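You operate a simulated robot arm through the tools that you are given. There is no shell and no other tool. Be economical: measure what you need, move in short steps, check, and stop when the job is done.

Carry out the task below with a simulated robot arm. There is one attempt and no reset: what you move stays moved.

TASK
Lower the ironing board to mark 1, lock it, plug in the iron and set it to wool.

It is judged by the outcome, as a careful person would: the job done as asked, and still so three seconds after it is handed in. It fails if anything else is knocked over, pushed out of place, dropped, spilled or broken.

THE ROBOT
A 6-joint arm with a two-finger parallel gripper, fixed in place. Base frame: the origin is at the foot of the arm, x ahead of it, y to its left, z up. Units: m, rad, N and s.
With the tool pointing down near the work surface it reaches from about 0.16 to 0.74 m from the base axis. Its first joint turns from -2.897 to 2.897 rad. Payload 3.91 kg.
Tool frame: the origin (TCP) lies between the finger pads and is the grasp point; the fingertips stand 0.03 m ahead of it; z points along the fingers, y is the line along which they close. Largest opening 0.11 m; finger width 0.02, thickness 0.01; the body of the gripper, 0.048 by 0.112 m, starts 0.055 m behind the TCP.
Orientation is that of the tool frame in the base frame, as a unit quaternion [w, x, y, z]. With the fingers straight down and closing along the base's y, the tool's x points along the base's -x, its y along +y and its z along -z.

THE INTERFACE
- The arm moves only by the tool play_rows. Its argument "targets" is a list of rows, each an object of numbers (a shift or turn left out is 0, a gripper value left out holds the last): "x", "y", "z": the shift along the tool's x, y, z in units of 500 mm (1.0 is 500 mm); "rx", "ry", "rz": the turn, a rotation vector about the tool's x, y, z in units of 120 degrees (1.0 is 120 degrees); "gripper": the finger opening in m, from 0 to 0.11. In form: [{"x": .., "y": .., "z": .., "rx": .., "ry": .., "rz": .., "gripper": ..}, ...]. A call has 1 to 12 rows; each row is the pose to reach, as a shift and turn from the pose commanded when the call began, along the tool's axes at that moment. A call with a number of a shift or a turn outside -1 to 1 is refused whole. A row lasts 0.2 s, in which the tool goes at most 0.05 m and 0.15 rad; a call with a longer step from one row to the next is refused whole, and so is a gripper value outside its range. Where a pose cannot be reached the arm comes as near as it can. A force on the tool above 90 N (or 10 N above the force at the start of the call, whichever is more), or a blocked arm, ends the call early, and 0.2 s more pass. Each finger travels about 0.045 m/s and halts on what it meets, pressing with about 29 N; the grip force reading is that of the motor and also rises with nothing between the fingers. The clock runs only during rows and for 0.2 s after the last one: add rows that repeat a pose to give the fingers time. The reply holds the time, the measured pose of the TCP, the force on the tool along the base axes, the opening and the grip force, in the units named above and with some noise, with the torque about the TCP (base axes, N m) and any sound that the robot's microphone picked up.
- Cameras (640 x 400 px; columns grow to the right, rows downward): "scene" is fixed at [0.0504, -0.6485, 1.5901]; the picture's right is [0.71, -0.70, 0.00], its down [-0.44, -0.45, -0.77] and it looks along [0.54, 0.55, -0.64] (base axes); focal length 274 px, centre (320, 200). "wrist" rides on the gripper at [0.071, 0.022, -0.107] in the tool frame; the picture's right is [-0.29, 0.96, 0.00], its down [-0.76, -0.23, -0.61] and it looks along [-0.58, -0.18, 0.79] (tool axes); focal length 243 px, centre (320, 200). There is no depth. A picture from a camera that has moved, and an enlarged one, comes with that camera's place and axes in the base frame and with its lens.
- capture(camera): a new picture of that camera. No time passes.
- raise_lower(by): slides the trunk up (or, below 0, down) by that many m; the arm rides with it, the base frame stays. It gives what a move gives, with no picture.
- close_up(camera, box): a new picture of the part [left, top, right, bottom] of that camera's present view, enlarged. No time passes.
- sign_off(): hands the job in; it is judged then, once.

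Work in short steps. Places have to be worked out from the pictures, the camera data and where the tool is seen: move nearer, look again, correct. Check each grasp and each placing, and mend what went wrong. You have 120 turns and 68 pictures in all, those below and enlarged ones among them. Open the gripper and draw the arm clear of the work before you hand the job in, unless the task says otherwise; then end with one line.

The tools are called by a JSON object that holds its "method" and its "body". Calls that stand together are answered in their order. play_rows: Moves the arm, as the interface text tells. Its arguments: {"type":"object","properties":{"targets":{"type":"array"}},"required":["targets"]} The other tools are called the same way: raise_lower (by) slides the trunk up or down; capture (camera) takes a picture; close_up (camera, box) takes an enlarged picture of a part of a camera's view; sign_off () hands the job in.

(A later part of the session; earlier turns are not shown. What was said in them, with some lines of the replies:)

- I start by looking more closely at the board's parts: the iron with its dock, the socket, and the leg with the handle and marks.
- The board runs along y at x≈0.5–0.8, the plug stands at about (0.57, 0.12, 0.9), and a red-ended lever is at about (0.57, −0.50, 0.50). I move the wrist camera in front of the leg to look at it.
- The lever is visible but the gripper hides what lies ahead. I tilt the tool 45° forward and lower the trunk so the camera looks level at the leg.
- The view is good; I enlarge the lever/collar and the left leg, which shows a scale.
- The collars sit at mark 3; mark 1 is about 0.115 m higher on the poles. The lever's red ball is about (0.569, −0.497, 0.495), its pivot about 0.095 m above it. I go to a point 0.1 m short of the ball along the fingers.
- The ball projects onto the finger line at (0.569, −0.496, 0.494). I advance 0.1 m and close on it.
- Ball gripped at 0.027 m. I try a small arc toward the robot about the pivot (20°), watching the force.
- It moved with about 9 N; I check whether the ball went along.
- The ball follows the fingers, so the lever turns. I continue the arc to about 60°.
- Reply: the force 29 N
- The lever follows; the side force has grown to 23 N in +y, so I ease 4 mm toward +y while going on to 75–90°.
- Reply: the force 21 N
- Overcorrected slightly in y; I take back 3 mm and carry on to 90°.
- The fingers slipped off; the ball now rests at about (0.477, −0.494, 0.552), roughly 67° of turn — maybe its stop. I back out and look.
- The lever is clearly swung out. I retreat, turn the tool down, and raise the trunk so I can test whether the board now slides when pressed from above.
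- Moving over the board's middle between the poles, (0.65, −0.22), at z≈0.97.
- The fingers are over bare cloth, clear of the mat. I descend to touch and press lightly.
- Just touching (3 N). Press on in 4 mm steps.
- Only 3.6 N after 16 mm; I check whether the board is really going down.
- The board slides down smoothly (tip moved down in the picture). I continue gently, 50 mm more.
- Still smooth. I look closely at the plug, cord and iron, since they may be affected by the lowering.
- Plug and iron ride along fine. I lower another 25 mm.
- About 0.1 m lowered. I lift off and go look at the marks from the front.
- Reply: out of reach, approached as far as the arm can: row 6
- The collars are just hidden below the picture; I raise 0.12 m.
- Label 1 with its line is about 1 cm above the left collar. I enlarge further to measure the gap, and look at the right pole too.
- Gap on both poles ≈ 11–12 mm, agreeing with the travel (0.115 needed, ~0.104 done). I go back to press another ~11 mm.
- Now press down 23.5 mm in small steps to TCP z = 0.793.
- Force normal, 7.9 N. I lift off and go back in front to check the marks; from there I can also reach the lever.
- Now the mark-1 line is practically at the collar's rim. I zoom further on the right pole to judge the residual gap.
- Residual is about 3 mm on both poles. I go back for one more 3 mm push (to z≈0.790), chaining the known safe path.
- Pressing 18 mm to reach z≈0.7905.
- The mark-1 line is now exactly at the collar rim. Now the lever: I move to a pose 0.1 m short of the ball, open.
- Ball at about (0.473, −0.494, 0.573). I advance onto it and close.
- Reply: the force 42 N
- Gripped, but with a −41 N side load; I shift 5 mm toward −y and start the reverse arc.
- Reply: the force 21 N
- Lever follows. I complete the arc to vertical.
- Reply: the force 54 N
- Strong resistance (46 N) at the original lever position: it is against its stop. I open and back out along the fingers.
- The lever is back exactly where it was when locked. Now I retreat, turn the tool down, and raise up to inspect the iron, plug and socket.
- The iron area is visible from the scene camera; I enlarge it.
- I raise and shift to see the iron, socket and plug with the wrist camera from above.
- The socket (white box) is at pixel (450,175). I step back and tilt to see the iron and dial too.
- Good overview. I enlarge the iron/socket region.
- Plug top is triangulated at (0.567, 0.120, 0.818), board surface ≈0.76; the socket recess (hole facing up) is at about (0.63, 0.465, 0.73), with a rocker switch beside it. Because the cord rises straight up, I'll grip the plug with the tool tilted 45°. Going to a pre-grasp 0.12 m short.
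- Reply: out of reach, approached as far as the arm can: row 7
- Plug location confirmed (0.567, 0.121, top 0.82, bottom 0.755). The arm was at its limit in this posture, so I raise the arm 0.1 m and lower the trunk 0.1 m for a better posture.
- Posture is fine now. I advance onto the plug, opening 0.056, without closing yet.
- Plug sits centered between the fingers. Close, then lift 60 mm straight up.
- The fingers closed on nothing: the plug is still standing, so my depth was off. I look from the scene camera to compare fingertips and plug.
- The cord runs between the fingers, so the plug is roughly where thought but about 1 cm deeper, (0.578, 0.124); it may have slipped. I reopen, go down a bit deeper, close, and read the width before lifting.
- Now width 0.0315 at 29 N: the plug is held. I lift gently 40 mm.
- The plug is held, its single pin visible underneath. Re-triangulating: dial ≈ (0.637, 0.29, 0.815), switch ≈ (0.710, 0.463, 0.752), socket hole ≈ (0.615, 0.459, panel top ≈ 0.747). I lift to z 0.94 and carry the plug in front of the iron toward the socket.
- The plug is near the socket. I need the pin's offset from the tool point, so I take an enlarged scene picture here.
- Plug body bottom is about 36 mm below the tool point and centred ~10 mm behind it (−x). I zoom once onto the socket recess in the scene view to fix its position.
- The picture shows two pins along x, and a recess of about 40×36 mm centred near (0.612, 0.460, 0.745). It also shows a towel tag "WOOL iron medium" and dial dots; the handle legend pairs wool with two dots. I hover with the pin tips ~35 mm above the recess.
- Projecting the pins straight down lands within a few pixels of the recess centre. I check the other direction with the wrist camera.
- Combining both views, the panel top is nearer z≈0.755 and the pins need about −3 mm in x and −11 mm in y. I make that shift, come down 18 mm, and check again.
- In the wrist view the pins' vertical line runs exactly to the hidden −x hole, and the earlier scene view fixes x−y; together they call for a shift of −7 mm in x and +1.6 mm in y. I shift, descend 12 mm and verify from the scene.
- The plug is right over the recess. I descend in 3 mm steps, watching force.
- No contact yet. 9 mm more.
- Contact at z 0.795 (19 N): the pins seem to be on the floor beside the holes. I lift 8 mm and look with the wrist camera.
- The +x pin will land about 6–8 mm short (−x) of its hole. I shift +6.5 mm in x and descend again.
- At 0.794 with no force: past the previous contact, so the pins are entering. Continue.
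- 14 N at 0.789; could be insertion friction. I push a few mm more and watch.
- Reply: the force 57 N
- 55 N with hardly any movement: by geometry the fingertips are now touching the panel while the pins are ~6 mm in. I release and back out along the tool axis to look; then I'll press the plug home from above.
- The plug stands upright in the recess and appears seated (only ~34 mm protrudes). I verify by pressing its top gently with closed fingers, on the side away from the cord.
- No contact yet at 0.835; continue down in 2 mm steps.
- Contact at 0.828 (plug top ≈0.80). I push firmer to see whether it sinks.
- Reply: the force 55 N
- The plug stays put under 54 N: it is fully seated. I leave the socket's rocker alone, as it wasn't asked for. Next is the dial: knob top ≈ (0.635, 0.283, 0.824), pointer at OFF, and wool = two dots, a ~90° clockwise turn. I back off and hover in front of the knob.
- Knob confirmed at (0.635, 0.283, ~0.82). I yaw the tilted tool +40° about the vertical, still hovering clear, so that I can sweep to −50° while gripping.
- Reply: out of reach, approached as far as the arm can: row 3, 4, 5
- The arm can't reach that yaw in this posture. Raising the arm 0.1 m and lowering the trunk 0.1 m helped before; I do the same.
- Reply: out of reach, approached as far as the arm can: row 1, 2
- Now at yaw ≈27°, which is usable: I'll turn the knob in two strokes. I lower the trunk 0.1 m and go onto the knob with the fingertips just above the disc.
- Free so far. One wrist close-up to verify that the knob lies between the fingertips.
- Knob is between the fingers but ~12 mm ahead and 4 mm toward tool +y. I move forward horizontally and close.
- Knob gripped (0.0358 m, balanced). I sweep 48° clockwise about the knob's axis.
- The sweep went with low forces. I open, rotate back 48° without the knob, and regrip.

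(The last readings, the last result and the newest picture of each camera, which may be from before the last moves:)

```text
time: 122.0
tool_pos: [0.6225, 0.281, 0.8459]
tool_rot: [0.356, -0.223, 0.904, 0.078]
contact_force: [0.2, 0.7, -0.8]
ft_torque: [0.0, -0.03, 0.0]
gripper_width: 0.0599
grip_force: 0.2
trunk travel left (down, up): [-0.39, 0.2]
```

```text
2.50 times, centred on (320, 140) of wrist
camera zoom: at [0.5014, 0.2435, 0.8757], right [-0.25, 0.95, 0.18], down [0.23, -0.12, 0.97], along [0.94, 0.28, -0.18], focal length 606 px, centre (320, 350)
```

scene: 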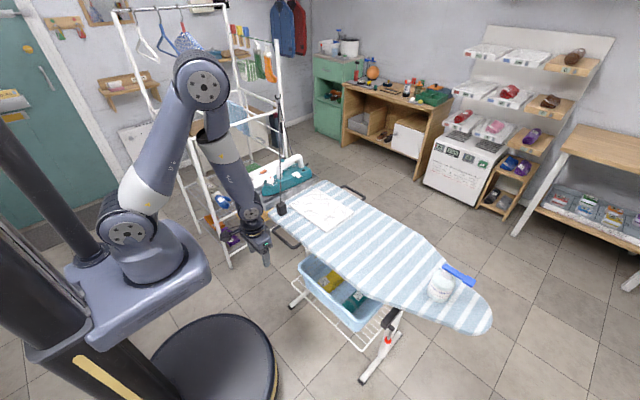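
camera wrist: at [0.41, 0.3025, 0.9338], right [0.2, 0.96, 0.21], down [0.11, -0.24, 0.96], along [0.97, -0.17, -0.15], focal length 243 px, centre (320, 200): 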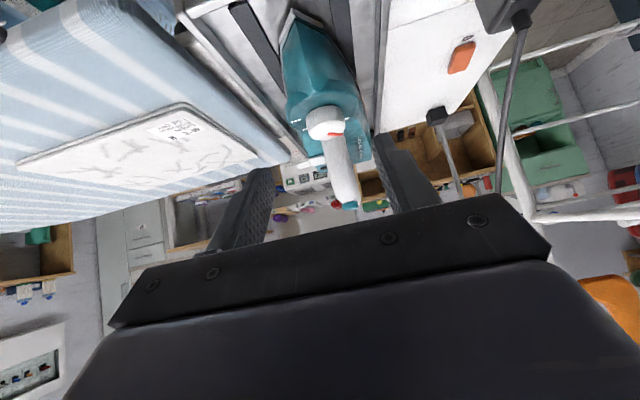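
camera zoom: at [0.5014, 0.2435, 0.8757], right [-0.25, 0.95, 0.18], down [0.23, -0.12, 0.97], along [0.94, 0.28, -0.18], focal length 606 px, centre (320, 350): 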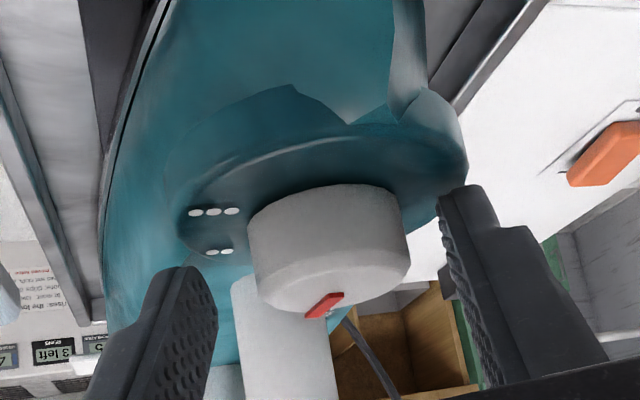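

The pointer has turned ~48° (now near one dot). I regrip and sweep 45° more.

{"method": "play_rows", "body": {"targets": [{"gripper": 0.02}, {}, {}, {}, {"x": -0.0004, "y": 0.0037, "z": 0.0003, "rx": 0.0423, "ry": 0.0013, "rz": 0.0459}, {"x": -0.0013, "y": 0.0076, "z": 0.0009, "rx": 0.0846, "ry": 0.0026, "rz": 0.0918}, {"x": -0.0024, "y": 0.0111, "z": 0.0019, "rx": 0.1269, "ry": 0.0039, "rz": 0.1377}, {"x": -0.0038, "y": 0.0145, "z": 0.0031, "rx": 0.1692, "ry": 0.0052, "rz": 0.1836}, {"x": -0.0057, "y": 0.0175, "z": 0.0047, "rx": 0.2115, "ry": 0.0065, "rz": 0.2295}, {"x": -0.0077, "y": 0.0202, "z": 0.0065, "rx": 0.2538, "ry": 0.0078, "rz": 0.2754}]}}

```text
time: 124.2
tool_pos: [0.6213, 0.2925, 0.8468]
tool_rot: [0.359, 0.14, 0.921, -0.065]
contact_force: [-0.9, -6.2, 8.6]
ft_torque: [-0.57, -0.18, -0.07]
gripper_width: 0.0362
grip_force: 28.5
trunk travel left (down, up): [-0.39, 0.2]
```

Now I open, back away along the tool axis, and look at the dial.

{"method": "play_rows", "body": {"targets": [{"gripper": 0.06}, {}, {}, {"z": -0.06}, {"z": -0.14}, {"z": -0.22}, {"z": -0.3}]}}

{"method": "close_up", "body": {"camera": "scene", "box": [236, 150, 300, 192]}}

```text
time: 125.8
tool_pos: [0.5268, 0.3258, 0.9561]
tool_rot: [0.358, 0.139, 0.921, -0.065]
contact_force: [0.3, 1.0, -0.6]
ft_torque: [0.01, 0.02, -0.02]
gripper_width: 0.0602
grip_force: 0.0
trunk travel left (down, up): [-0.39, 0.2]
```

```text
9.52 times, centred on (268, 171) of scene
camera zoom: at [0.0504, -0.6485, 1.5901], right [0.71, -0.7, 0.0], down [-0.44, -0.45, -0.77], along [0.54, 0.55, -0.64], focal length 2610 px, centre (815, 476)
```

zoom: 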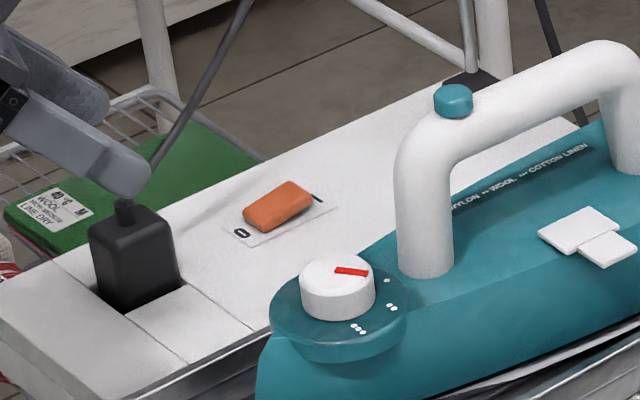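

The pointer (≈−54°) lines up with the two dots (≈−50°): wool. The plug is seated. I draw the arm back clear and take a final overview.

{"method": "play_rows", "body": {"targets": [{"x": 0.042, "y": -0.029, "z": -0.065}, {"x": 0.084, "y": -0.058, "z": -0.13}, {"x": 0.126, "y": -0.086, "z": -0.195}, {"x": 0.168, "y": -0.115, "z": -0.26}, {"x": 0.209, "y": -0.143, "z": -0.326}]}}

{"method": "capture", "body": {"camera": "scene"}}

```text
time: 127.0
tool_pos: [0.3258, 0.3157, 1.0075]
tool_rot: [0.358, 0.14, 0.921, -0.066]
contact_force: [0.1, 0.3, 0.2]
ft_torque: [0.0, -0.02, 0.01]
gripper_width: 0.0598
grip_force: 0.0
trunk travel left (down, up): [-0.39, 0.2]
```

```text
0 pictures are left
```

scene: 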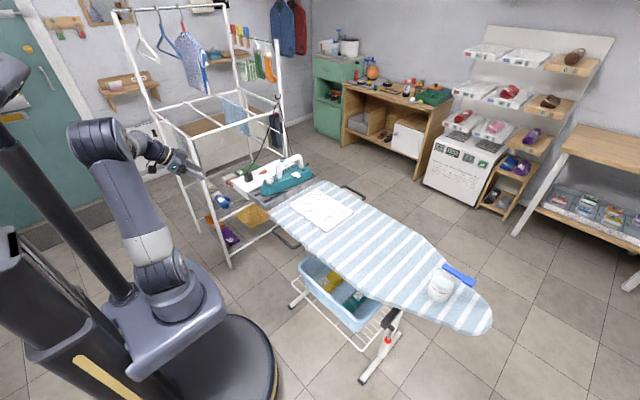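

The overview shows the board lowered, the lever down, the plug in, and everything else in its place. The arm is clear, so I hand in.

{"method": "sign_off", "body": {}}

```text
The job is handed in.
```

The board is at mark 1 with its lever back in the locked position, the iron's plug is fully in the socket, and the dial is at two dots (wool). I left the socket's rocker switch alone; it looks to be off, so the iron may not heat until you switch it on.
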